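You operate a simulated robot arm through the tools that you are given. There is no shell and no other tool. Be economical: measure what you need, move in short steps, check, and stop when the job is done.

You run a simulated robot arm. Do the job below in one go: nothing can be reset, and whatever is moved stays where it is left.

TASK
Push the air box drawer shut. Put the paste pot on the packing stand. Take the steel box and leave it on top of the green handwheel. Stack the grey can marked "E45" from the left stand top on top of the grey can that says "E35". Stack the yellow pin tin from the near table top on top of the black pin tin. Take the wiper block on the near table top and put it away on the front bench top. Put the drilled block marked "Y37" from the front bench top on top of the paint tin there and the drilled block labelled "Y24" on top of the taped carton there. Stack the squat carton marked "Y61" from the front bench top on top of the squat carton that says "Y64". Put the tube end on the front bench top away on the packing stand. Put the 25 mm spacer puck from the front bench top on the near table top and the 20 mm spacer puck on the front bench shelf. The order is free. Set down upright: steel box, wiper block.
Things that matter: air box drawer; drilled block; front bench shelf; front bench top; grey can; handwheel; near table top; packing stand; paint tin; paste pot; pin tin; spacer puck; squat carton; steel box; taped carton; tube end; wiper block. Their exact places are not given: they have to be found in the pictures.

The check looks at the end state, three seconds after you hand in, the way a careful person would. Anything else that was tipped, shoved, dropped, spilled or broken makes it a failure.

THE ROBOT
A 7-joint arm with a vacuum gripper on a trunk, on a base that drives. Base frame: it is fixed to the floor where the robot stands at the start and does not move with it; the origin is under the middle of the robot, x ahead of it, y to its left, z up. Units: mm, degrees, N and s.
With the tool pointing down near the work surface it reaches from about 100 to 640 mm from the robot's upright axis, wherever it stands. Its first joint turns from -115.0 to 115.0 degrees. Places, roughly: air box drawer [500, 0, 900]; drilled block [-4250, 4000, 1000]; front bench shelf [-2900, 4000, 300]; front bench top [-2900, 4000, 900]; grey can [2000, -3750, 1000]; handwheel (15x15x9 cm) [1700, -3500, 900]; near table top [-3600, 1400, 1000]; packing stand [2900, -5000, 800]; paint tin (8x8x10 cm) [-4600, 3800, 900]; paste pot [2000, -3000, 1000]; pin tin [-3750, 1750, 1000]; spacer puck [-4000, 4000, 1000]; squat carton [-4500, 4000, 1000]; steel box (15x9x19 cm) [1900, -3300, 1000]; taped carton (17x16x13 cm) [-4500, 4000, 1000]; tube end (8x6x6 cm) [-4200, 4100, 900]; wiper block (10x6x6 cm) [-4000, 2000, 1000]. Payload 2.55 kg.
Tool frame: the origin (TCP) lies in the middle of the cups' lips, and z points out of the cups. The gripper has 1 cup of 44 mm across, covering 44 by 44 mm (tool x, y); the bellows give 20 mm. With the vacuum on, a cup seals on a smooth face that it is pressed against (1 to 4 N); it does not hold porous or soft things. The pull reaches 55 N.
Orientation is told as [roll, pitch, yaw] about the base's x, y, z axes, in that order, counted from this pose: with the cups facing straight down, the tool's x points along the base's -x, its y along +y and its z along -z.

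THE INTERFACE
- The arm moves only by the tool arm_command. Its argument "rows" is text: rows parted by semicolons, each of 7 numbers parted by spaces: the turn, a rotation vector about the base's x, y, z in units of 5 degrees (1.0 is 5 degrees), then the shift along the base's x, y, z in units of 25 mm (1.0 is 25 mm), then the vacuum: 1 switches it on, 0 off. In form: ax ay az x y z vacuum; .... A call has 1 to 20 rows; each row shifts and turns the commanded pose from where the row before left it. A call with a number of a shift or a turn outside -1 to 1 is refused whole. A row lasts 0.2 s, in which the tool goes at most 50 mm and 8.6 degrees; a call with a longer step from one row to the next is refused whole, and so is a gripper value outside its range. Where a pose cannot be reached the arm comes as near as it can. A force on the tool above 40 N (or 10 N above the force at the start of the call, whichever is more), or a blocked arm, ends the call early, and 0.2 s more pass. The pull builds up within a second once a cup has sealed. Time passes only in rows, and 0.2 s behind the last, so rows that do not move give it time. The reply holds the time, the measured pose of the TCP, the force on the tool along the base axes and the pull of the vacuum, in the units named above and with some noise, with the torque about the TCP (base axes, N m) and any sound that the robot's microphone picked up.
- Cameras (640 x 400 px; columns grow to the right, rows downward): "scene" is now at [4.5, 162.5, 1813.5]; the picture's right is [-0.25, -0.97, 0.00], its down [-0.80, 0.21, -0.56] and it looks along [0.54, -0.14, -0.83] (base axes); focal length 254 px, centre (320, 200). "wrist" rides on the gripper at [81, 6, -173] in the tool frame; the picture's right is [-0.08, 1.00, 0.00], its down [-0.89, -0.07, -0.45] and it looks along [-0.44, -0.04, 0.90] (tool axes); focal length 256 px, centre (320, 200).
- get_image(camera): a new picture of that camera. No time passes.
- lift_body(by): slides the trunk up (or, below 0, down) by that many mm; the arm and the scene camera ride with it, the base frame stays. It gives what a move gives, with no picture.
- roll_base(legs): drives the robot by 1 to 6 legs, each [ahead, left, turn to the left] in mm, mm and degrees, along the robot's own axes; the way and the turn of a leg run together, so that a leg with both is an arc; at most 1500 mm and 180 degrees a leg. The arm and the cameras ride along, it lands a little off, and it stops where it bumps. It gives what a move gives.
- aim_head(pan, tilt): turns the head with the scene camera to pan (to the left, within 155 degrees either way) and tilt (down, from -29 to 69), counted from straight ahead of the robot. It gives what a move gives.
- measure_at(camera, pixels): there is no depth. For up to 12 entries [column, row, z] of the newest picture of that camera ("zoom" is the newest enlarged one), the place [x, y] in the base frame at which the ray of that pixel passes the height z, good to about 2 mm, but the place of the scene camera against the robot may be out by one fixed shift of up to 12 mm in any direction. No time passes.
- inspect(camera, box): a new picture of the part [left, top, right, bottom] of that camera's present view, enlarged. No time passes.
- hand_in(): hands the job in; it is judged then, once.

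Work in short steps. Measure before you move; look again where a grasp or a placing could have gone wrong, and mend it. You have 371 turns and 316 pictures in all, those below and enlarged ones among them. Switch the vacuum off and draw the arm clear of the work before you hand the job in, unless the task says otherwise; then end with one line.

The tools are called after "Call:" as name(argument=value, ...) on one line, values as JSON. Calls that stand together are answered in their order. arm_command: Moves the arm, as the interface text tells. Its arguments: {"type":"object","properties":{"rows":{"type":"string"}},"required":["rows"]} The other tools are called the same way: lift_body (by) slides the trunk up or down; roll_base (legs) drives the base; aim_head (pan, tilt) turns the head that bears the scene camera; get_image (camera) takes a picture; measure_at (camera, pixels) gives the place at which the rays of pixels pass given heights; inspect (camera, box) takes an enlarged picture of a part of a camera's view; hand_in () hands the job in.

At the start:

```text
t: 0.0
position: [443.7, 112.8, 1142.8]
tool_rot: [-0.1, 0.0, 0.0]
force: [0.0, 0.0, -0.6]
wrist_torque: [0.01, -0.02, -0.01]
pull: 0.0
trunk travel left (down, up): [-925.0, 65.0]
robot x, y, heading: [-2.6, 0.8, 0.3]
head pan, tilt: [-14.5, 56.2]
```

scene: 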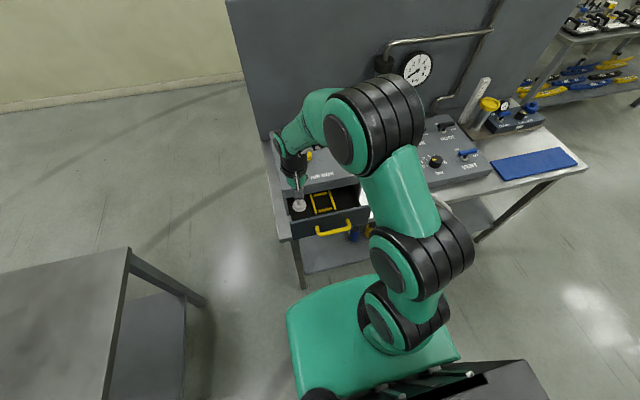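
wrist: 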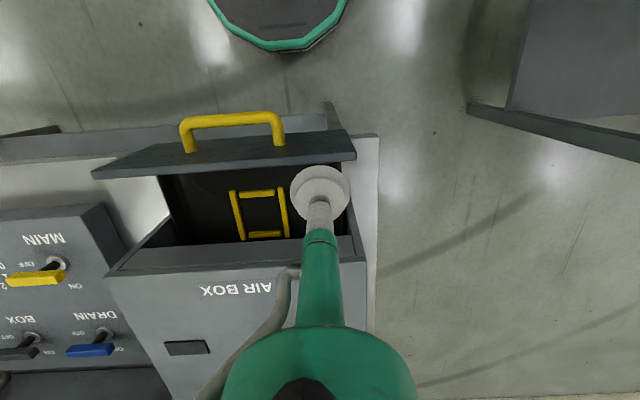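

The drawer of the air box is open, with its yellow handle at about (333,228) in the scene view. I measure the drawer's front and handle at a few heights.

Call:
measure_at(camera="scene", pixels=[[333, 228, 900], [333, 228, 950], [293, 222, 950], [368, 208, 950], [285, 190, 950], [358, 178, 950], [320, 202, 900], [299, 205, 1142], [299, 205, 950]])

Call:
measure_at(camera="wrist", pixels=[[232, 120, 900], [232, 120, 950], [355, 155, 950], [95, 175, 950], [355, 240, 950], [110, 270, 950], [378, 140, 850]])

Call:
inspect(camera="scene", box=[240, 120, 440, 260])

```text
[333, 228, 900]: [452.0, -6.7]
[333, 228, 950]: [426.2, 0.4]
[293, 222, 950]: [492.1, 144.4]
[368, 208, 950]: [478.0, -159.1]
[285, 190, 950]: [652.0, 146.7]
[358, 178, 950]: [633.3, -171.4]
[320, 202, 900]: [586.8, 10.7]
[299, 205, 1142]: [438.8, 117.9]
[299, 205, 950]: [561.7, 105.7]
```

```text
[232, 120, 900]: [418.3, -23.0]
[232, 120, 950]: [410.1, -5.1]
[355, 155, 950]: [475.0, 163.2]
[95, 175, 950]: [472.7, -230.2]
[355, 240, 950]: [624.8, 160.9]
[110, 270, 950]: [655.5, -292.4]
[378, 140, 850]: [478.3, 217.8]
```

```text
2.86 times, centred on (340, 190) of scene
```

zoom: 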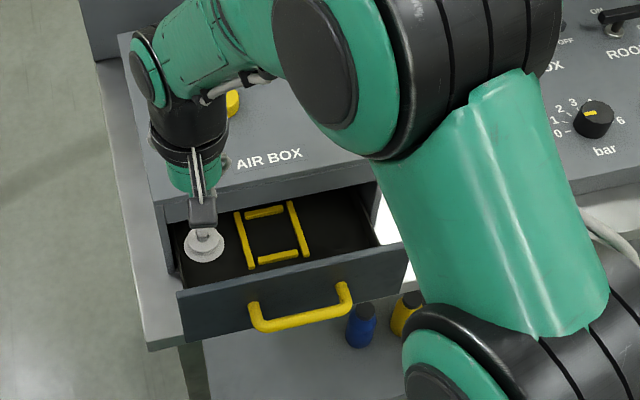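

The handle bar sits near x≈412, y≈0, z≈960, and the front panel at x≈475. I go back in x to y=0, then lower the tool in front of the handle.

Call:
arm_command(rows="0 0 0 -0.95 -0.9 0 0;0 0 0 -0.95 -0.9 0 0;0 0 0 -0.95 -0.9 0 0;0 0 0 -0.95 -0.9 0 0;0 0 0 -0.95 -0.9 0 0;0 0 0 0 0 -1 0;0 0 0 0 0 -1 0;0 0 0 0 0 -1 0;0 0 0 0 0 -1 0;0 0 0 0 0 -1 0;0 0 0 0 0 -1 0;0 0 0 0 0 -1 0;0 0 0 0 0 -1 0")

Call:
get_image(camera="wrist")

Call:
get_image(camera="scene")

```text
t: 2.8
position: [326.4, -0.6, 942.5]
tool_rot: [0.0, 0.0, 0.1]
force: [0.1, -0.6, -0.3]
wrist_torque: [-0.01, 0.01, -0.01]
pull: 0.1
trunk travel left (down, up): [-925.0, 65.0]
robot x, y, heading: [0.5, -0.6, -0.2]
head pan, tilt: [-14.5, 56.2]
```

```text
312 pictures are left
```

wrist: 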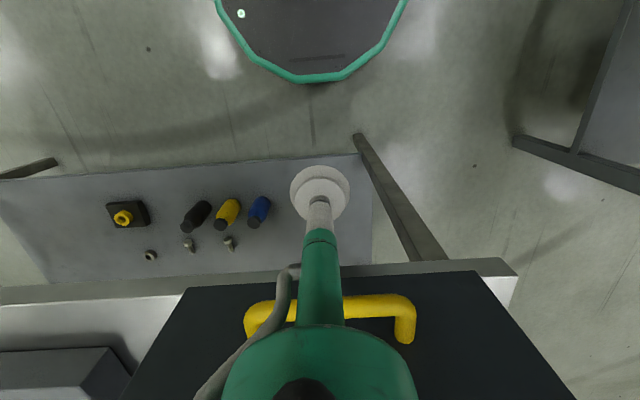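

```text
311 pictures are left
```

scene: 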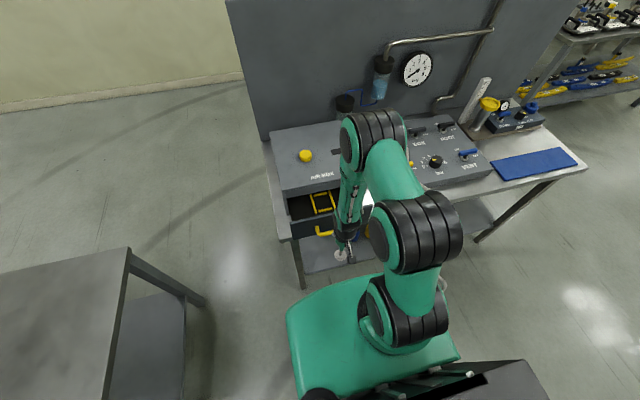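

The tool stands ahead of the handle at z 942. I push forward gently in +x, watching the force.

Call:
arm_command(rows="0 0 0 0.8 0 0 0;0 0 0 0.8 0 0 0;0 0 0 0.6 0 0 0;0 0 0 0.6 0 0 0;0 0 0 0.6 0 0 0;0 0 0 0.6 0 0 0")

Call:
get_image(camera="wrist")

```text
t: 4.2
position: [424.8, 2.1, 941.8]
tool_rot: [0.1, -0.1, 0.1]
force: [1.2, 0.5, -0.1]
wrist_torque: [-0.01, 0.04, 0.03]
pull: 0.1
trunk travel left (down, up): [-925.0, 65.0]
robot x, y, heading: [5.2, -1.6, -0.2]
head pan, tilt: [-14.5, 56.2]
```

```text
310 pictures are left
```

wrist: 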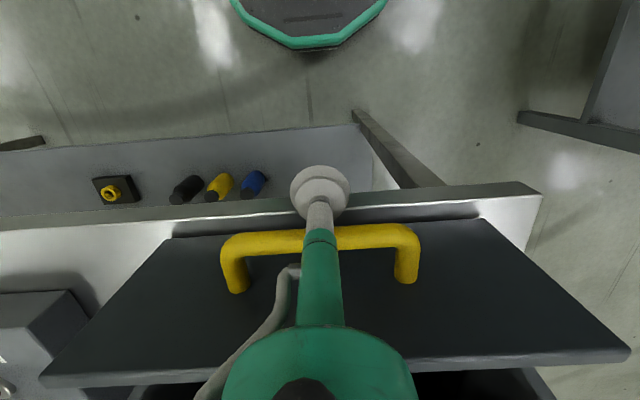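

The neck is about to meet the handle bar. I keep pushing in slow steps.

Call:
arm_command(rows="0 0 0 0.5 0 0 0;0 0 0 0.5 0 0 0;0 0 0 0.5 0 0 0;0 0 0 0.5 0 0 0;0 0 0 0.5 0 0 0;0 0 0 0.5 0 0 0;0 0 0 0.5 0 0 0;0 0 0 0.5 0 0 0")

Call:
get_image(camera="wrist")

```text
t: 6.0
position: [494.9, 0.5, 933.7]
tool_rot: [0.0, 3.5, -0.1]
force: [-16.4, -0.2, 3.8]
wrist_torque: [-0.02, -0.68, 0.0]
pull: 0.1
trunk travel left (down, up): [-925.0, 65.0]
robot x, y, heading: [-5.2, -1.8, -0.3]
head pan, tilt: [-14.5, 56.2]
stopped in row 8: the force on the tool passed its limit at 44 N (the readings are from after the stop); the commanded pose is now the measured one
```

```text
309 pictures are left
```

wrist: 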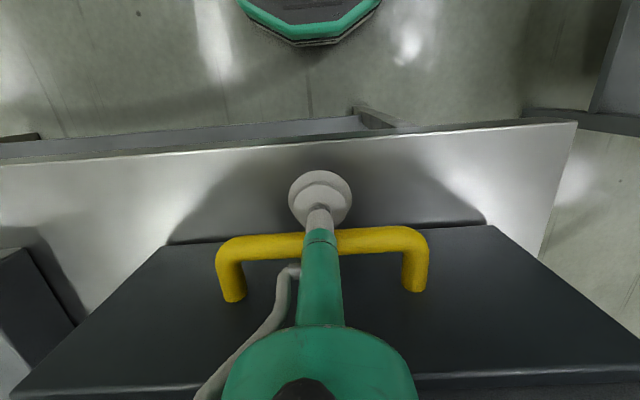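

The force passed 44 N with the drawer apparently moved. I look from the scene camera to see how far it has gone.

Call:
inspect(camera="scene", box=[240, 120, 440, 260])

```text
2.86 times, centred on (340, 190) of scene
```

zoom: 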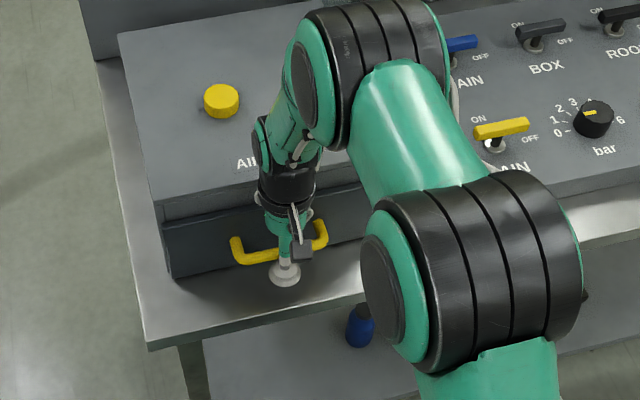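

The drawer looks shut or nearly so. I back off to see the gap from the scene camera.

Call:
arm_command(rows="0 -0.7 0 -1 0 0 0;0 0 0 -1 0 0 0;0 0 0 -1 0 0 0;0 0 0 -1 0 0 0;0 0 0 -1 0 1 0;0 0 0 -1 0 1 0;0 0 0 -1 0 1 0;0 0 0 -1 0 1 0")

Call:
inspect(camera="scene", box=[260, 150, 380, 250])

Call:
get_image(camera="wrist")

```text
t: 7.8
position: [299.7, 3.9, 1035.0]
tool_rot: [0.0, -1.1, -0.1]
force: [-0.3, 0.5, 0.2]
wrist_torque: [0.0, -0.02, 0.03]
pull: 0.2
trunk travel left (down, up): [-925.0, 65.0]
robot x, y, heading: [-0.3, -4.0, 0.1]
head pan, tilt: [-14.5, 56.2]
```

```text
4.00 times, centred on (320, 200) of scene
```

zoom: 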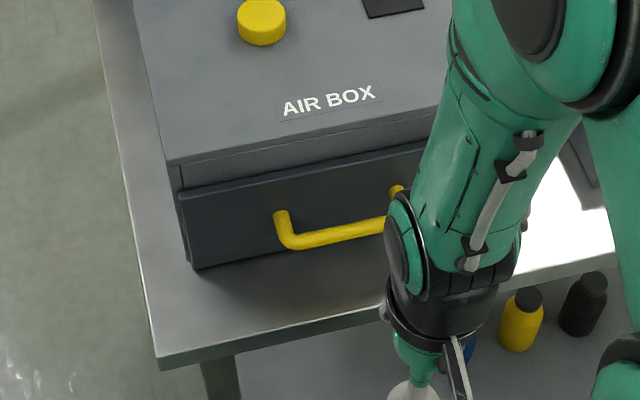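

```text
306 pictures are left
```

wrist: 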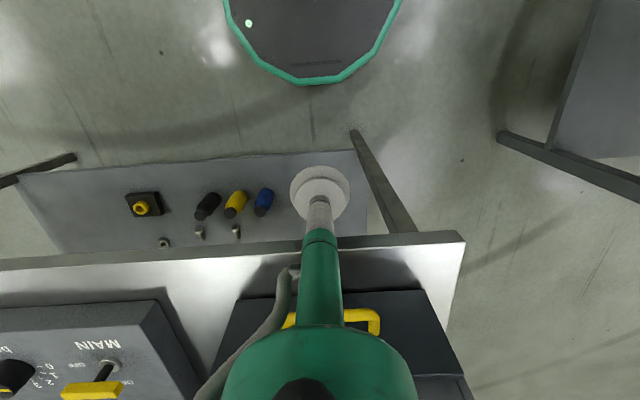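

The panel appears to lie against the box front. I zoom closer on the seam to be sure.

Call:
inspect(camera="scene", box=[295, 180, 345, 220])

Call:
inspect(camera="wrist", box=[370, 270, 490, 400])

```text
10.00 times, centred on (320, 200) of scene
```

zoom: 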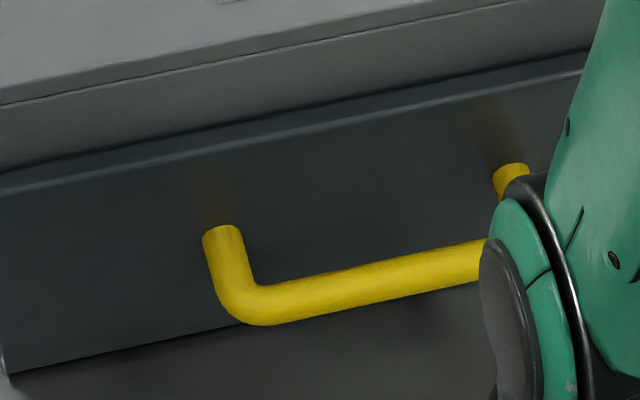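

```text
3.08 times, centred on (430, 335) of wrist
```

zoom: 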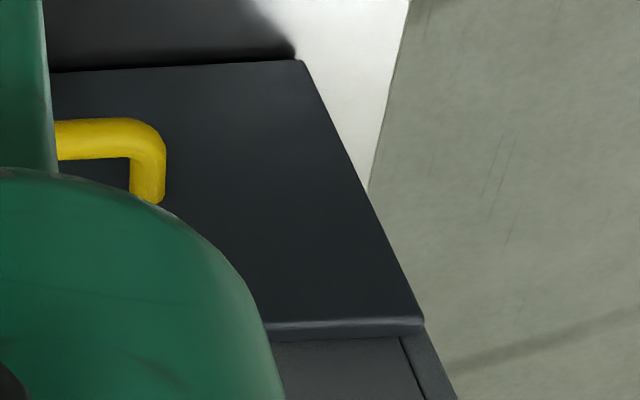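

I push once more to confirm it is on its end stop, reading where the contact comes.

Call:
arm_command(rows="0 0.2 0 1 0 -1 0;0 0 0 1 0 -1 0;0 0 0 1 0 -1 0;0 0 0 1 0 -1 0;0 0 0 1 0 0 0;0 0 0 1 0 0 0;0 0 0 0.5 0 0 0;0 0 0 0.4 0 0 0;0 0 0 0.4 0 0 0;0 0 0 0.4 0 0 0;0 0 0 0.4 0 0 0;0 0 0 0.4 0 0 0;0 0 0 0.4 0 0 0")

Call:
inspect(camera="wrist", box=[370, 250, 640, 400])

```text
t: 10.5
position: [494.9, 0.5, 926.4]
tool_rot: [-0.2, 3.1, -0.1]
force: [-16.0, -3.0, 3.4]
wrist_torque: [0.08, -0.81, 0.02]
pull: 0.2
trunk travel left (down, up): [-925.0, 65.0]
robot x, y, heading: [-2.6, -0.3, -0.1]
head pan, tilt: [-14.5, 56.2]
stopped in row 13: the force on the tool passed its limit at 42 N (the readings are from after the stop); the commanded pose is now the measured one
```

```text
2.37 times, centred on (505, 325) of wrist
```

zoom: 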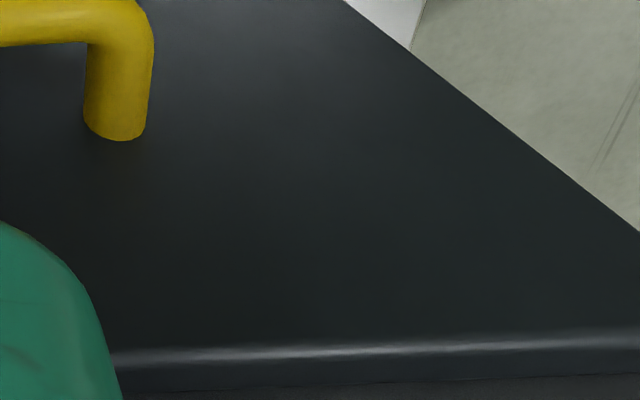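

Same stop position (494.9), so the drawer is at its end stop. I withdraw the arm and tuck it, then look toward the stands on the right.

Call:
arm_command(rows="0 -0.6 0 -1 0 0 0;0 0 0 -1 0 0 0;0 0 0 -1 0 0 0;0 0 0 -1 0 0 0;0 0 0 -1 0 1 0;0 0 0 -1 0 1 0;0 0 0 -1 0 1 0;0 0 0 -1 0 1 0;0 0 0 -0.5 0 1 0;0 0 0 0 0 1 0;0 0 0 0 0 1 0;0 0 0 0 0 1 0;0 0 0 0 0 1 0")

Call:
roll_base(legs=[[-400, 0, 0]])

Call:
aim_head(pan=-65, tilt=20)

Call:
get_image(camera="scene")

```text
t: 13.3
position: [288.6, 2.9, 1156.6]
tool_rot: [0.2, -0.9, 0.0]
force: [0.7, 0.1, 0.2]
wrist_torque: [0.0, 0.0, 0.02]
pull: 0.0
trunk travel left (down, up): [-925.0, 65.0]
robot x, y, heading: [-5.4, 0.7, 0.2]
head pan, tilt: [-14.5, 56.2]
```

```text
t: 15.8
position: [-112.9, 1.6, 1156.0]
tool_rot: [0.0, -0.9, -0.7]
force: [0.1, 0.3, 0.0]
wrist_torque: [-0.05, 0.01, 0.01]
pull: 0.2
trunk travel left (down, up): [-925.0, 65.0]
robot x, y, heading: [-403.9, 4.6, -0.8]
head pan, tilt: [-14.5, 56.2]
```

```text
t: 17.0
position: [-113.3, 1.2, 1156.5]
tool_rot: [0.0, -0.9, -0.7]
force: [-0.4, 0.6, -0.2]
wrist_torque: [0.05, -0.04, 0.03]
pull: 0.1
trunk travel left (down, up): [-925.0, 65.0]
robot x, y, heading: [-404.3, 6.9, -0.6]
head pan, tilt: [-65.0, 20.0]
```

```text
302 pictures are left
```

scene: 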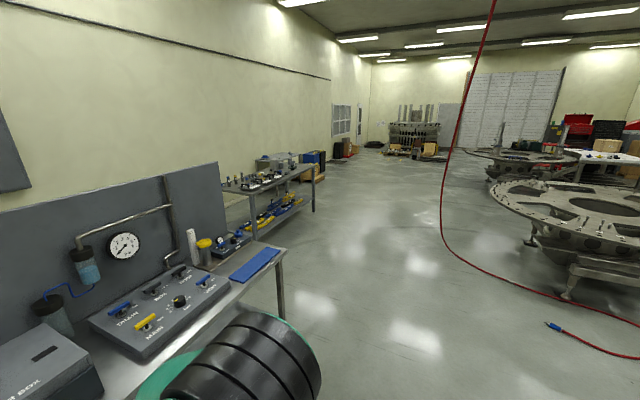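

The stand with valves shows at about (265,190), the red hose hangs around (445,180) and lies at (480,260). I measure floor points and stand heights.

Call:
measure_at(camera="scene", pixels=[[480, 262, 0], [555, 325, 0], [443, 200, 0], [254, 241, 0], [314, 212, 0], [280, 319, 0], [250, 192, 950], [314, 167, 950], [278, 253, 880], [527, 240, 0], [575, 295, 0], [222, 188, 950]])

Call:
inspect(camera="scene", box=[200, 100, 460, 260])

```text
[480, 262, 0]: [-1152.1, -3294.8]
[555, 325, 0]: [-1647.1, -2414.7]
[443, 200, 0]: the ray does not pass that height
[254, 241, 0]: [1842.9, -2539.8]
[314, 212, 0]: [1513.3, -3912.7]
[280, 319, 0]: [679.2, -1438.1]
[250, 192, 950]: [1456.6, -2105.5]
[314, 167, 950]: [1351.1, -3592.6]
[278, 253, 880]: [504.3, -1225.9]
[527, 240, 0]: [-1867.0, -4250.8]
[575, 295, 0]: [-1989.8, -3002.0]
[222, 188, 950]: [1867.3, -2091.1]
```

```text
2.46 times, centred on (330, 180) of scene
```

zoom: 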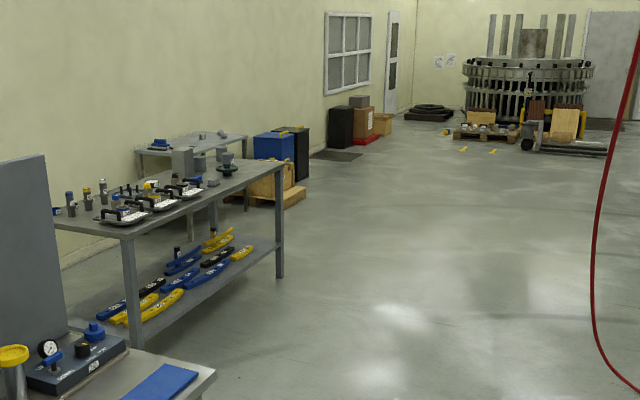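

The stand runs about x 1500-1900, y -2500…-3900. I drive right, keeping clear of the air-box table and the hose, then look.

Call:
roll_base(legs=[[0, -1500, 0], [600, -1350, 0], [300, 0, 0]])

Call:
aim_head(pan=-20, tilt=35)

Call:
get_image(camera="scene")

```text
t: 32.9
position: [754.1, -2863.3, 1155.9]
tool_rot: [0.1, -0.9, -3.3]
force: [-0.2, -1.3, -0.4]
wrist_torque: [-0.01, 0.02, -0.01]
pull: 0.0
trunk travel left (down, up): [-925.0, 65.0]
robot x, y, heading: [463.2, -2850.3, -3.5]
head pan, tilt: [-65.0, 20.0]
```

```text
t: 34.1
position: [754.4, -2863.7, 1156.3]
tool_rot: [-0.1, -0.9, -3.3]
force: [0.1, -0.2, 0.2]
wrist_torque: [0.0, 0.02, 0.01]
pull: 0.0
trunk travel left (down, up): [-925.0, 65.0]
robot x, y, heading: [463.3, -2850.8, -3.6]
head pan, tilt: [-20.0, 35.0]
```

```text
300 pictures are left
```

scene: 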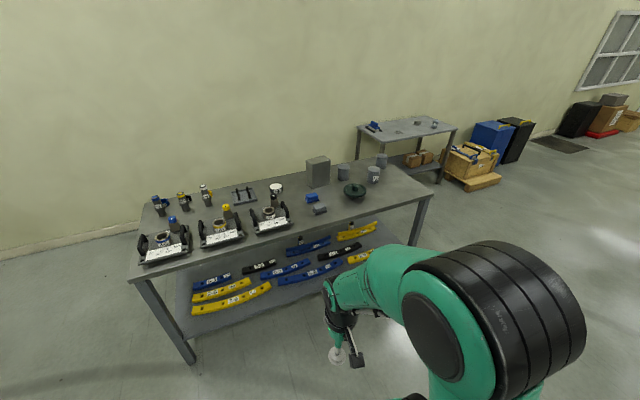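

The stand shows clearly: steel box (317,172), green handwheel (355,190), grey cans (343,172), (373,175), (381,160). I zoom on it.

Call:
inspect(camera="scene", box=[260, 140, 420, 240])

Call:
inspect(camera="scene", box=[130, 160, 300, 266])

Call:
inspect(camera="scene", box=[340, 100, 500, 200])

```text
4.00 times, centred on (340, 190) of scene
```

zoom: 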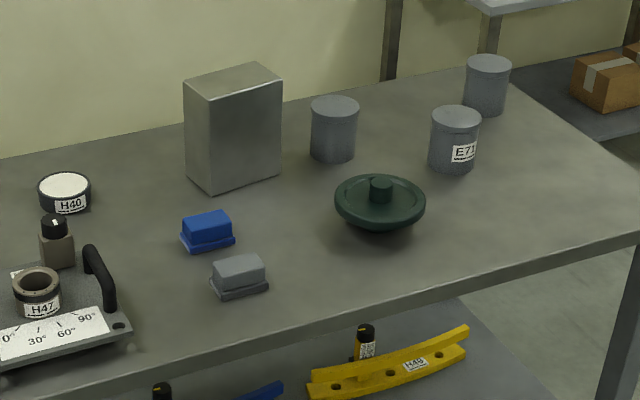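

```text
3.76 times, centred on (215, 213) of scene
```

zoom: 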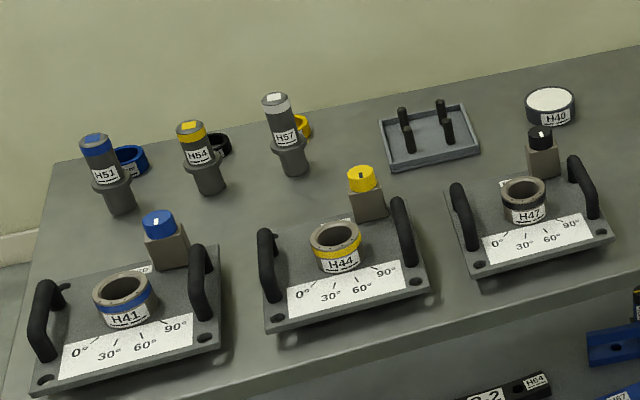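

```text
4.00 times, centred on (420, 150) of scene
```

zoom: 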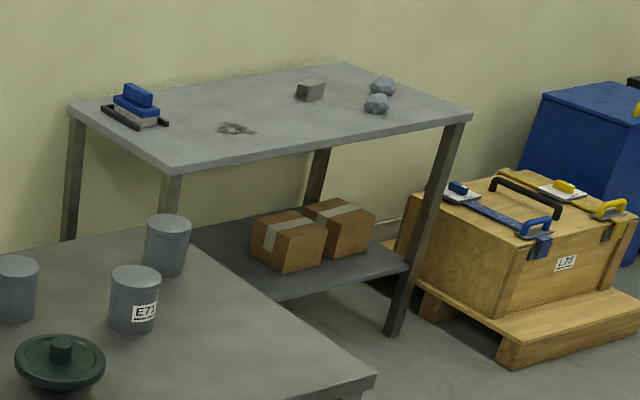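

The H40 black pot with a white lid at (277,187) is probably the paste pot. Two grey cans have labels turned away. I measure positions of everything at plausible heights.

Call:
measure_at(camera="scene", pixels=[[138, 282, 850], [434, 193, 850], [388, 163, 850], [144, 206, 850], [276, 190, 850], [317, 188, 850], [342, 179, 850], [373, 182, 850], [381, 168, 850], [355, 195, 850], [400, 128, 800], [192, 362, 0]])

Call:
measure_at(camera="scene", pixels=[[412, 243, 0], [357, 126, 800], [384, 144, 800], [418, 116, 800], [457, 127, 800], [438, 184, 0]])

```text
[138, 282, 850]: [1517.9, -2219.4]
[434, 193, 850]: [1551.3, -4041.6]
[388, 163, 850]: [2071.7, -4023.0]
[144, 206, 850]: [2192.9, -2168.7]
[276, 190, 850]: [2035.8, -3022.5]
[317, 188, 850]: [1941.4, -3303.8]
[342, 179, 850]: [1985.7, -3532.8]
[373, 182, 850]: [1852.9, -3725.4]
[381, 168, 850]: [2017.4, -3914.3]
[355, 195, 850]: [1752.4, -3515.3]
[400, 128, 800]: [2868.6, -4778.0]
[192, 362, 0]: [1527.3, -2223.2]
```

```text
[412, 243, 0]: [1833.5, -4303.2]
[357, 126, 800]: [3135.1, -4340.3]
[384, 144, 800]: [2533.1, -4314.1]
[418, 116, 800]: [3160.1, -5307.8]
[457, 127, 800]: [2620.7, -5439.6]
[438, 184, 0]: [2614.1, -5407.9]
```

The left stand top spans x≈1520–2150, y≈-2170…-4040 at z≈850; the packing stand x≈2530–3150. Deep items need close approach, so I check my own base's size.

Call:
aim_head(pan=40, tilt=69)

Call:
get_image(camera="scene")

Call:
get_image(camera="wrist")

```text
t: 35.4
position: [753.7, -2864.2, 1154.4]
tool_rot: [0.0, -0.8, -3.4]
force: [0.2, -0.5, -0.5]
wrist_torque: [-0.01, 0.03, -0.01]
pull: 0.0
trunk travel left (down, up): [-925.0, 65.0]
robot x, y, heading: [463.7, -2849.8, -3.4]
head pan, tilt: [40.0, 68.8]
```

```text
296 pictures are left
```

scene: 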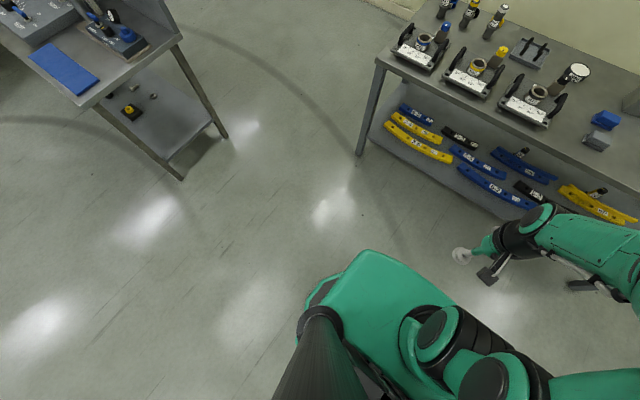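

```text
295 pictures are left
```

wrist: 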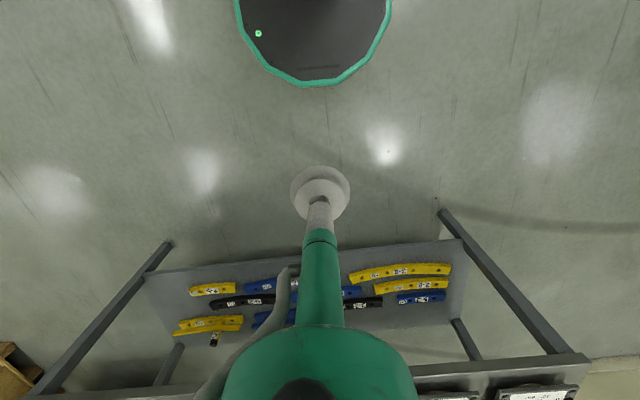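

Call:
measure_at(camera="wrist", pixels=[[312, 84, 50], [312, 84, 200], [312, 84, 350], [236, 10, 50], [236, 10, 200], [390, 15, 200], [145, 275, 300], [460, 240, 300], [500, 365, 850], [160, 240, 0]])

Call:
measure_at(camera="scene", pixels=[[365, 252, 700], [365, 252, 800], [365, 252, 1000], [310, 300, 200], [360, 154, 0], [380, 62, 850], [600, 160, 850]])

```text
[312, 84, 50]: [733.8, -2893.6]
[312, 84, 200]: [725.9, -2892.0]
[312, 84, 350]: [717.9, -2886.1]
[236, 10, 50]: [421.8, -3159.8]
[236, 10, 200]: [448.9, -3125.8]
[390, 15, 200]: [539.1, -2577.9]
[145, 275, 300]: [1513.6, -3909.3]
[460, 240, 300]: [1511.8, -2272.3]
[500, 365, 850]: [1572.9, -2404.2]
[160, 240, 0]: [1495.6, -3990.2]
```

```text
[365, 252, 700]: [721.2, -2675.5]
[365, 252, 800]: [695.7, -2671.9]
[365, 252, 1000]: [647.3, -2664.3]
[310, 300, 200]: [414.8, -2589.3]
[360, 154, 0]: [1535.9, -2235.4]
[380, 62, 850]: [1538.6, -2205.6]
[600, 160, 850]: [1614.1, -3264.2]
```

My base has a radius of ~275. Deep items might be reached from behind the stand; I look at the space between the stand and the wall.

Call:
aim_head(pan=20, tilt=30)

Call:
get_image(camera="scene")

```text
t: 36.4
position: [753.7, -2863.9, 1155.7]
tool_rot: [-0.1, -0.9, -3.3]
force: [-0.1, -0.1, -0.2]
wrist_torque: [-0.02, -0.03, -0.02]
pull: 0.0
trunk travel left (down, up): [-925.0, 65.0]
robot x, y, heading: [463.6, -2845.9, -3.1]
head pan, tilt: [20.0, 30.0]
```

```text
294 pictures are left
```

scene: 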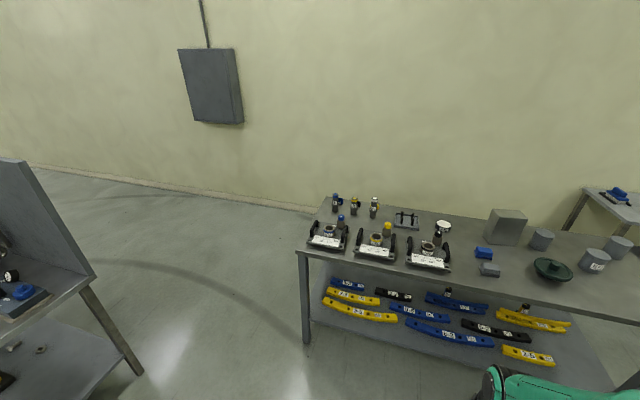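

The wall base line runs (180,187) to (300,210). I measure it and the stand corners.

Call:
measure_at(camera="scene", pixels=[[300, 209, 0], [180, 186, 0], [60, 168, 0], [297, 249, 850], [318, 203, 850], [95, 277, 870], [140, 374, 0], [306, 342, 0], [443, 230, 850], [505, 243, 850], [540, 250, 850], [593, 270, 850]])

```text
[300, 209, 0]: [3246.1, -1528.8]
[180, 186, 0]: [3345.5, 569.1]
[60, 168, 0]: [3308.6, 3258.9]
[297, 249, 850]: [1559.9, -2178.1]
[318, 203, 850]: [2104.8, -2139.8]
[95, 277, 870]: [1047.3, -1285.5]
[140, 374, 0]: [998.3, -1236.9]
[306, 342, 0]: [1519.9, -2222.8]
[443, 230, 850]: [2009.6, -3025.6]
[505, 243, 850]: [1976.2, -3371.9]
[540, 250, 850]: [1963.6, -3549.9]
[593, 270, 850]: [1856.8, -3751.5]
```

The wall is at x≈3300, so there is ~1.1 m behind the stand: I can go round by its left end. I drive between the air table corner (1047,-1285) and the stand corner (1530,-2180).

Call:
roll_base(legs=[[183, 912, 0], [586, 245, 0], [697, 61, 0], [552, -17, 0]])

Call:
aim_head(pan=-80, tilt=35)

Call:
get_image(camera="scene")

```text
t: 50.7
position: [2871.0, -1846.3, 1155.6]
tool_rot: [0.0, -0.9, -5.1]
force: [0.0, -0.2, -1.1]
wrist_torque: [0.02, 0.01, -0.01]
pull: 0.1
trunk travel left (down, up): [-925.0, 65.0]
robot x, y, heading: [2584.2, -1824.3, -5.0]
head pan, tilt: [20.0, 30.0]
```

```text
t: 52.5
position: [2871.0, -1846.7, 1155.8]
tool_rot: [0.0, -0.9, -5.1]
force: [-0.3, -0.2, -0.3]
wrist_torque: [-0.04, 0.0, 0.0]
pull: 0.0
trunk travel left (down, up): [-925.0, 65.0]
robot x, y, heading: [2582.4, -1821.9, -5.4]
head pan, tilt: [-80.0, 35.0]
```

```text
293 pictures are left
```

scene: 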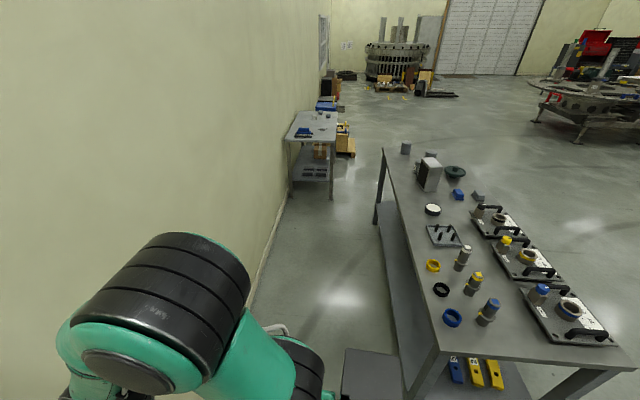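

The passage behind the stand is clear. I measure the stand's back edge and the wall line along it.

Call:
measure_at(camera="scene", pixels=[[405, 235, 850], [384, 150, 850], [438, 345, 850], [270, 250, 0], [290, 140, 800], [332, 141, 800], [330, 198, 0], [404, 398, 850], [290, 194, 0]])

Call:
inspect(camera="scene", box=[370, 130, 530, 230])

```text
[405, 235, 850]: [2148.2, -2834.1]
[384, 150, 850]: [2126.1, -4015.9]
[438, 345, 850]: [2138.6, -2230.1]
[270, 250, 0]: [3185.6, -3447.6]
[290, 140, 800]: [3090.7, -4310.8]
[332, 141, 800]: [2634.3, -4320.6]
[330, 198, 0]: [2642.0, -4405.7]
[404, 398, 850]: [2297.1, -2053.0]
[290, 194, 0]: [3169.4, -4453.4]
```

```text
4.00 times, centred on (450, 180) of scene
```

zoom: 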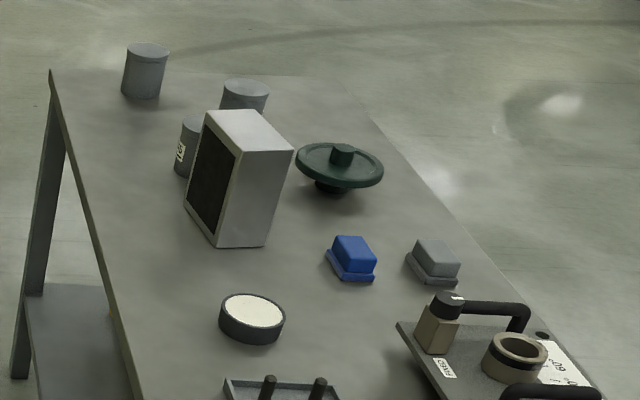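

The paste pot H40 may be open-topped with paste; the steel box has an open face toward +x. I drive down the passage to y≈-3020 and turn to face the stand.

Call:
roll_base(legs=[[86, -1194, 0], [0, 0, -174.8]])

Call:
aim_head(pan=10, tilt=45)

Call:
get_image(camera="scene")

```text
t: 65.8
position: [2257.3, -2980.3, 1155.4]
tool_rot: [0.0, -0.8, 173.4]
force: [0.0, -0.3, 0.1]
wrist_torque: [0.03, 0.03, -0.02]
pull: 0.1
trunk travel left (down, up): [-925.0, 65.0]
robot x, y, heading: [2543.1, -3010.1, 173.6]
head pan, tilt: [-80.0, 35.0]
```

```text
t: 67.5
position: [2256.2, -2980.2, 1155.6]
tool_rot: [0.0, -0.9, 173.4]
force: [-0.3, 0.7, -0.2]
wrist_torque: [0.0, 0.04, 0.01]
pull: 0.1
trunk travel left (down, up): [-925.0, 65.0]
robot x, y, heading: [2544.0, -3008.1, 173.4]
head pan, tilt: [10.0, 45.0]
```

```text
291 pictures are left
```

scene: 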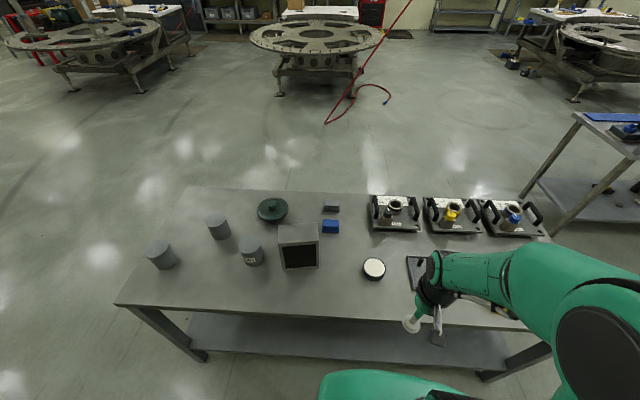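

Call:
inspect(camera="scene", box=[130, 190, 290, 290])

Call:
inspect(camera="scene", box=[250, 190, 410, 290])

```text
4.00 times, centred on (210, 240) of scene
```

zoom: 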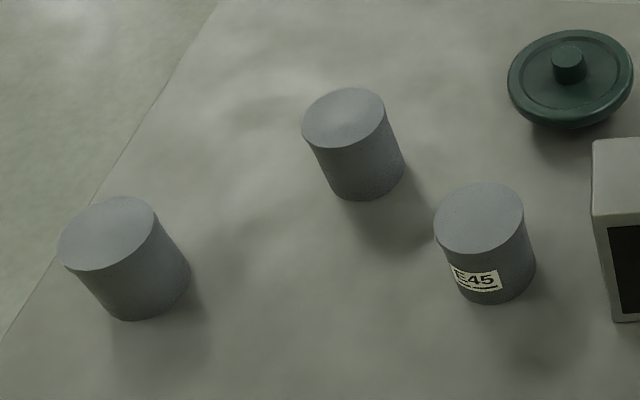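

```text
4.00 times, centred on (330, 240) of scene
```

zoom: 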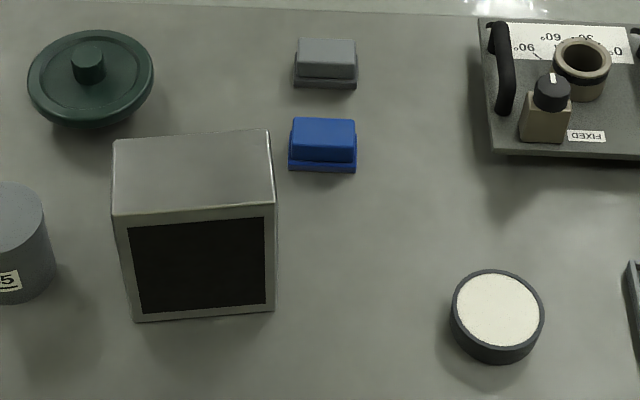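

E45 is the can next to the steel box (zoom (485,245)); E71 is the one seen from the front; the third should be E35. I measure the pot, box, cans and handwheel.

Call:
measure_at(camera="zoom", pixels=[[451, 310, 885], [545, 310, 885], [497, 363, 850], [497, 268, 885], [497, 349, 885], [134, 322, 850], [273, 312, 850], [113, 216, 1040], [275, 206, 1040], [114, 140, 1040], [269, 129, 1040], [90, 50, 940]])

Call:
get_image(camera="wrist")

```text
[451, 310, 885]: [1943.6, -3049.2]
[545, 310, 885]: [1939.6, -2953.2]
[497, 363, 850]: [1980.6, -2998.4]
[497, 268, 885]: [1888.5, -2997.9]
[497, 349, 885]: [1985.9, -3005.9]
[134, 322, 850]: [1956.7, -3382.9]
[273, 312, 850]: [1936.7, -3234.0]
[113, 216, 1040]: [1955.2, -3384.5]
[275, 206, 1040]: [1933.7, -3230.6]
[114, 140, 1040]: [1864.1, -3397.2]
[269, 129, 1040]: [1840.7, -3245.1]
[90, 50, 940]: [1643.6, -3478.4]
```

```text
288 pictures are left
```

wrist: 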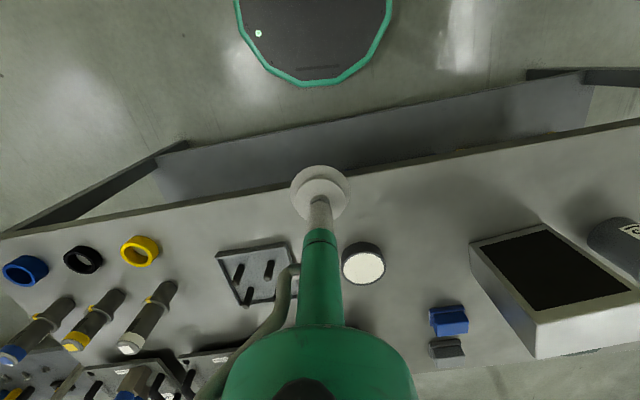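

The front and back measurements disagree in a way that means the top is nearer z≈890 than 850. I cross-check with the wrist camera.

Call:
measure_at(camera="wrist", pixels=[[363, 266, 920], [363, 266, 890], [341, 262, 920], [386, 262, 920], [364, 245, 890], [364, 284, 920], [536, 357, 890], [470, 243, 1060], [545, 224, 1060], [536, 320, 1060], [0, 240, 890], [330, 172, 890]])

Call:
measure_at(camera="scene", pixels=[[374, 268, 920], [374, 280, 890], [116, 305, 890], [200, 311, 890], [300, 317, 890]])

Call:
inspect(camera="wrist", box=[320, 220, 420, 300])

```text
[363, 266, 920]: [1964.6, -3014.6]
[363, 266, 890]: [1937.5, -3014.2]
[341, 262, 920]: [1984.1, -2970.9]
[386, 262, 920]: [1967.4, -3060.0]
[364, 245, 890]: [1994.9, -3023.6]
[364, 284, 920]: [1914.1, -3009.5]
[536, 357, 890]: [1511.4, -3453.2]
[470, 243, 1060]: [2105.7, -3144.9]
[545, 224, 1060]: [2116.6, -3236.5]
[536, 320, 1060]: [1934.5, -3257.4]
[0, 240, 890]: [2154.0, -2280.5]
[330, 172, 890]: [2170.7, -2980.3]
```

```text
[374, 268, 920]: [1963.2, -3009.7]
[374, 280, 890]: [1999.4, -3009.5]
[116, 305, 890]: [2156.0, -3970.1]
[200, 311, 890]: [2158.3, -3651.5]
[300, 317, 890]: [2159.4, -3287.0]
```

```text
5.00 times, centred on (370, 260) of wrist
```

zoom: 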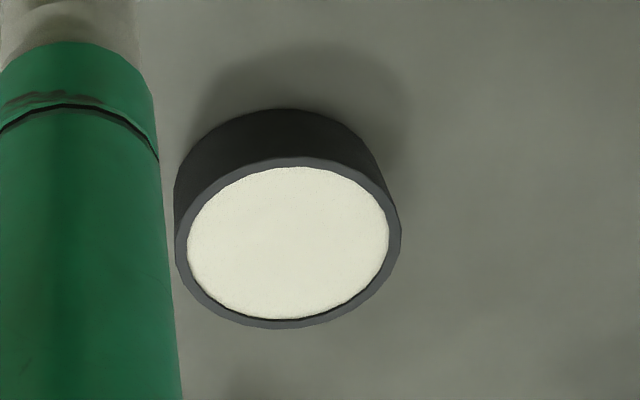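

White paste fills the pot, so its top cannot be sealed; the dark side wall must be used. I measure the pot's height from the near rim and bottom edge.

Call:
measure_at(camera="wrist", pixels=[[364, 251.6, 920], [360, 285.6, 920], [341, 266, 920], [386, 266, 920], [364, 251.6, 940], [360, 285.6, 940], [341, 266, 940], [386, 266, 940], [363, 242, 890], [363, 242, 900]])

```text
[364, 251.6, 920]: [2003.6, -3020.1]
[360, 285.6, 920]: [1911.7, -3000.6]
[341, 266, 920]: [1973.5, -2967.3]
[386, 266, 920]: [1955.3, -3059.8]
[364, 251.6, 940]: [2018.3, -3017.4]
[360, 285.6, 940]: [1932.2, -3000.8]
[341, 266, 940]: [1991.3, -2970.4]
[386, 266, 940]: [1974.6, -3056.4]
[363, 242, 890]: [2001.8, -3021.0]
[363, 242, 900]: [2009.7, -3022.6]
```

The pot is only ~29 mm high, so its side can't take a 44 mm cup; I'll have to test whether its white top seals. I move above it at (1963,-3012) and lower to z≈960.

Call:
arm_command(rows="0 -0.17 0 -0.97 -0.11 0 0;0 0 0 -0.97 -0.11 0 0;0 0 0 -0.97 -0.11 0 0;0 0 0 -0.97 -0.11 0 0;0 0 0 -0.97 -0.11 0 0;0 0 0 -0.97 -0.11 0 0;0 0 0 -0.97 -0.11 0 0;0 0 0 -0.97 -0.11 0 0;0 0 0 -0.97 -0.11 0 0;0 0 0 -0.97 -0.11 0 0;0 0 0 -0.97 -0.11 0 0;0 0 0 -0.97 -0.11 0 0;0 0 0 0 0 -1 0;0 0 0 0 0 -1 0;0 0 0 0 0 -1 0;0 0 0 0 0 -1 0;0 0 0 0 0 -1 0;0 0 0 0 0 -1 0;0 0 0 0 0 -1 0")

Call:
get_image(camera="wrist")

Call:
inspect(camera="scene", box=[290, 200, 450, 300])

```text
t: 71.5
position: [1963.4, -3013.9, 977.4]
tool_rot: [-0.2, -0.1, 173.3]
force: [-0.3, 0.4, -0.5]
wrist_torque: [0.02, -0.02, -0.02]
pull: 0.1
trunk travel left (down, up): [-925.0, 65.0]
robot x, y, heading: [2549.2, -3010.4, 173.2]
head pan, tilt: [10.0, 45.0]
```

```text
286 pictures are left
```

wrist: 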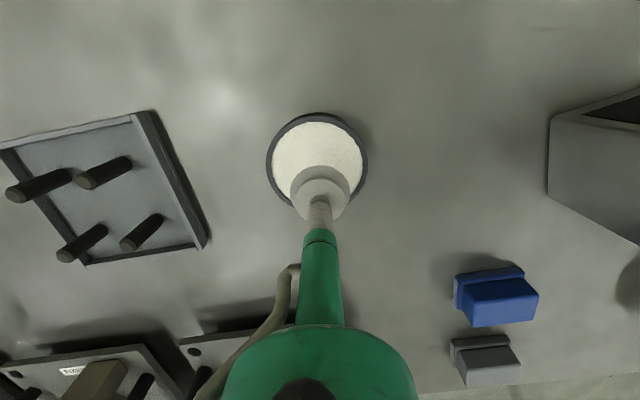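

```text
4.00 times, centred on (370, 250) of scene
```

zoom: 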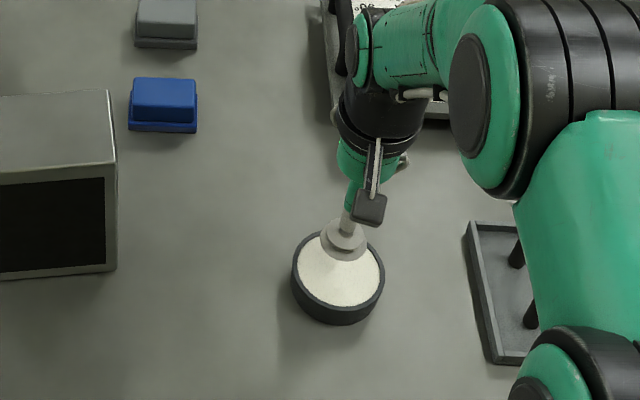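

The cup hovers over the pot. I measure the rim edges (266,165), (367,165), (318,112) to centre.

Call:
measure_at(camera="wrist", pixels=[[266, 163, 918], [367, 163, 918], [318, 112, 918], [320, 166, 977], [320, 210, 977]])

Call:
inspect(camera="wrist", box=[250, 100, 400, 230])

```text
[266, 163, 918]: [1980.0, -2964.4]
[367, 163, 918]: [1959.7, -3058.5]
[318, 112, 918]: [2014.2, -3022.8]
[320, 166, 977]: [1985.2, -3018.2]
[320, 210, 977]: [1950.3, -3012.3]
```

```text
3.08 times, centred on (325, 165) of wrist
```

zoom: 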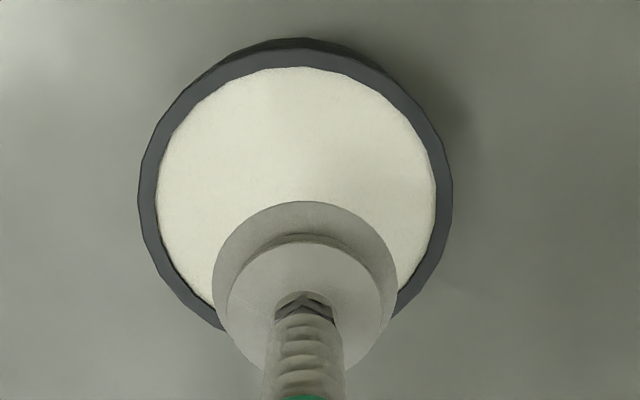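

Centre is about (1968,-3012). I lower slowly with the vacuum on until I feel contact.

Call:
arm_command(rows="0 0 0 0.2 0.05 -0.6 0;0 0 0 0 0 -0.6 0;0 0 0 0 0 -0.6 1;0 0 0 0 0 0 1;0 0 0 0 0 0 1")

```text
t: 72.7
position: [1972.1, -3012.3, 935.1]
tool_rot: [-0.1, -0.1, 173.5]
force: [0.0, -0.3, -0.2]
wrist_torque: [0.02, 0.02, 0.01]
pull: 54.7
trunk travel left (down, up): [-925.0, 65.0]
robot x, y, heading: [2546.8, -3011.1, 173.2]
head pan, tilt: [10.0, 45.0]
```

The pull reads 54.7 N — it sealed. I lift a little and check.

Call:
arm_command(rows="0 0 0 0 0 0.4 1;0 0 0 0 0 0.8 1;0 0 0 0 0 0.8 1;0 0 0 0 0 0.8 1;0 0 0 0 0 0 1")

Call:
get_image(camera="wrist")

Call:
inspect(camera="scene", box=[290, 200, 450, 300])

```text
t: 73.9
position: [1973.2, -3010.7, 1004.5]
tool_rot: [-0.2, 0.1, 173.4]
force: [-0.8, -0.4, -4.6]
wrist_torque: [0.02, -0.04, 0.0]
pull: 55.0
trunk travel left (down, up): [-925.0, 65.0]
robot x, y, heading: [2544.0, -3011.0, 173.6]
head pan, tilt: [10.0, 45.0]
```

```text
283 pictures are left
```

wrist: 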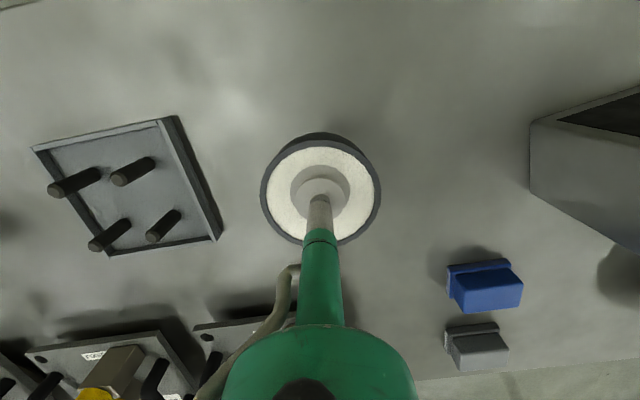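

```text
4.00 times, centred on (370, 250) of scene
```

zoom: 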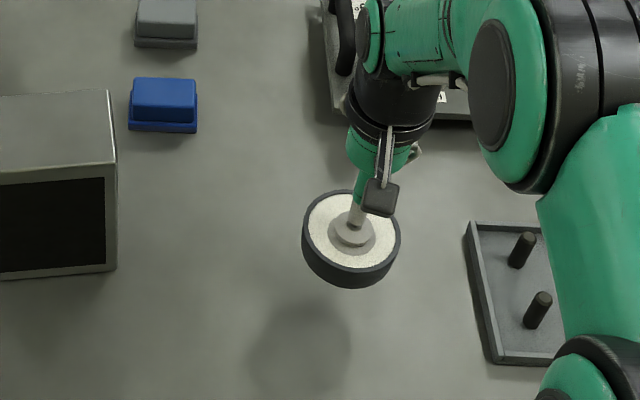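

The pot hangs securely (4.6 N). I lift and retract it, back away, turn toward the packing stand and drive near it.

Call:
arm_command(rows="0 0 0 0.2 0 1 1;0 0 0 0.5 0 1 1;0 0 0 1 0 1 1;0 0 0 1 0 1 1;0 0 0 1 0 1 1;0 0 0 1 0 1 1;0 0 0 1 0 0 1;0 0 0 1 0 0 1;0 0 0 1 0 0 1;0 0 0 1 0 0 1;0 0 0 1 0 0 1;0 0 0 1 0 0 1;0 0 0 1 0 0 1")

Call:
roll_base(legs=[[-250, 0, 0], [0, 0, 96.6], [800, 0, 0]])

Call:
aim_head(pan=0, tilt=40)

Call:
get_image(camera="scene")

```text
t: 76.7
position: [2263.9, -3010.7, 1153.3]
tool_rot: [0.0, -0.2, 173.5]
force: [1.3, 0.1, -4.8]
wrist_torque: [0.0, 0.02, 0.0]
pull: 54.9
trunk travel left (down, up): [-925.0, 65.0]
robot x, y, heading: [2543.8, -3011.1, 173.4]
head pan, tilt: [10.0, 45.0]
```

```text
t: 86.4
position: [2848.3, -4106.2, 1153.2]
tool_rot: [-0.1, -0.1, -87.9]
force: [0.4, -0.2, -4.7]
wrist_torque: [0.03, 0.02, 0.0]
pull: 54.4
trunk travel left (down, up): [-925.0, 65.0]
robot x, y, heading: [2807.3, -3825.3, -88.0]
head pan, tilt: [10.0, 45.0]
```

```text
t: 87.1
position: [2848.5, -4105.8, 1155.0]
tool_rot: [0.0, -0.1, -87.9]
force: [-0.4, 0.4, -5.1]
wrist_torque: [0.07, 0.03, 0.02]
pull: 55.3
trunk travel left (down, up): [-925.0, 65.0]
robot x, y, heading: [2806.7, -3822.7, -88.0]
head pan, tilt: [0.0, 40.0]
```

```text
281 pictures are left
```

scene: 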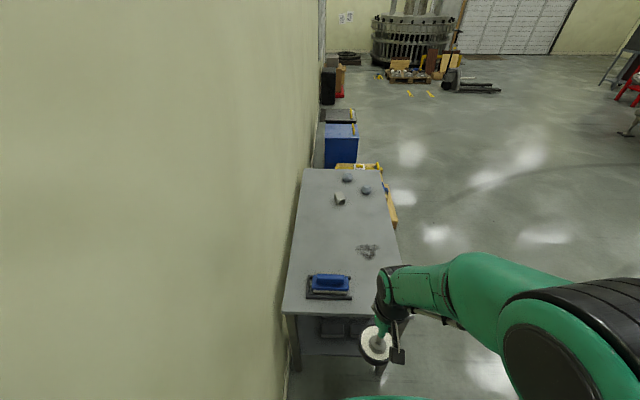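

Call:
inspect(camera="scene", box=[270, 160, 420, 330])

Call:
measure_at(camera="scene", pixels=[[283, 313, 800], [400, 310, 800], [304, 169, 800], [385, 168, 800], [328, 298, 800], [368, 254, 800], [296, 371, 0], [378, 372, 0], [283, 313, 850], [400, 310, 850], [368, 254, 850]])

```text
2.35 times, centred on (345, 245) of scene
```

zoom: 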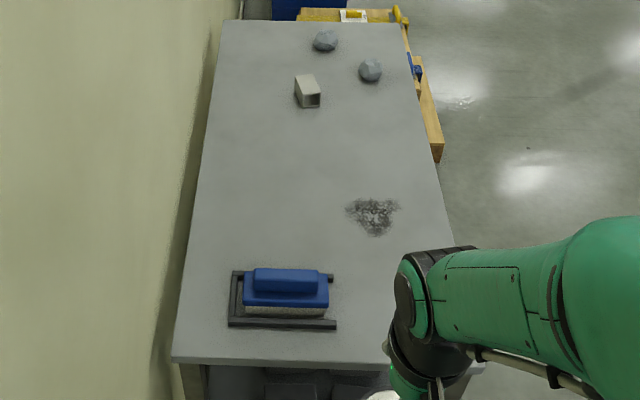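

```text
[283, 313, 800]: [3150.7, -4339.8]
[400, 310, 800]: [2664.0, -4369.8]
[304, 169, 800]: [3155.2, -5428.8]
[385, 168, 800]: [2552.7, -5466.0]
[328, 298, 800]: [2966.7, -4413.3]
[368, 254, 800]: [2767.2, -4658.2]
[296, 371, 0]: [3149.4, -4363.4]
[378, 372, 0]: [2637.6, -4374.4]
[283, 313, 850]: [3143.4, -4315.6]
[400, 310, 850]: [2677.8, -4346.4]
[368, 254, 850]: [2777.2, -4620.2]
```

The stand top has a brush at left, shavings near (368,254) and stones at the far end. I choose a clear spot near (2760,-4460) and drive 150 mm nearer.

Call:
roll_base(legs=[[150, 0, 0]])

Call:
get_image(camera="wrist")

```text
t: 88.5
position: [2853.8, -4254.8, 1153.2]
tool_rot: [-0.1, 0.0, -87.8]
force: [0.2, -0.3, -3.9]
wrist_torque: [0.03, 0.03, -0.02]
pull: 55.0
trunk travel left (down, up): [-925.0, 65.0]
robot x, y, heading: [2814.8, -3975.8, -87.6]
head pan, tilt: [0.0, 40.0]
```

```text
279 pictures are left
```

wrist: 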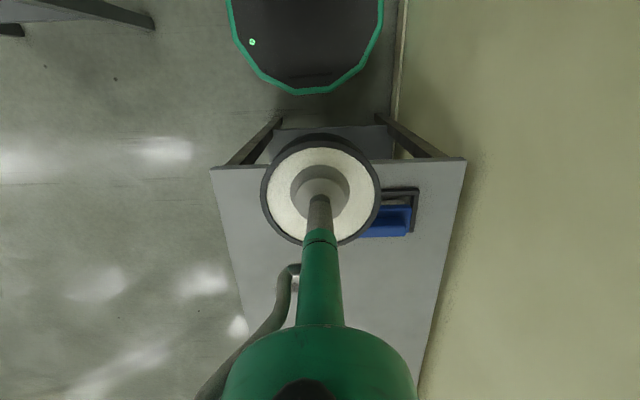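

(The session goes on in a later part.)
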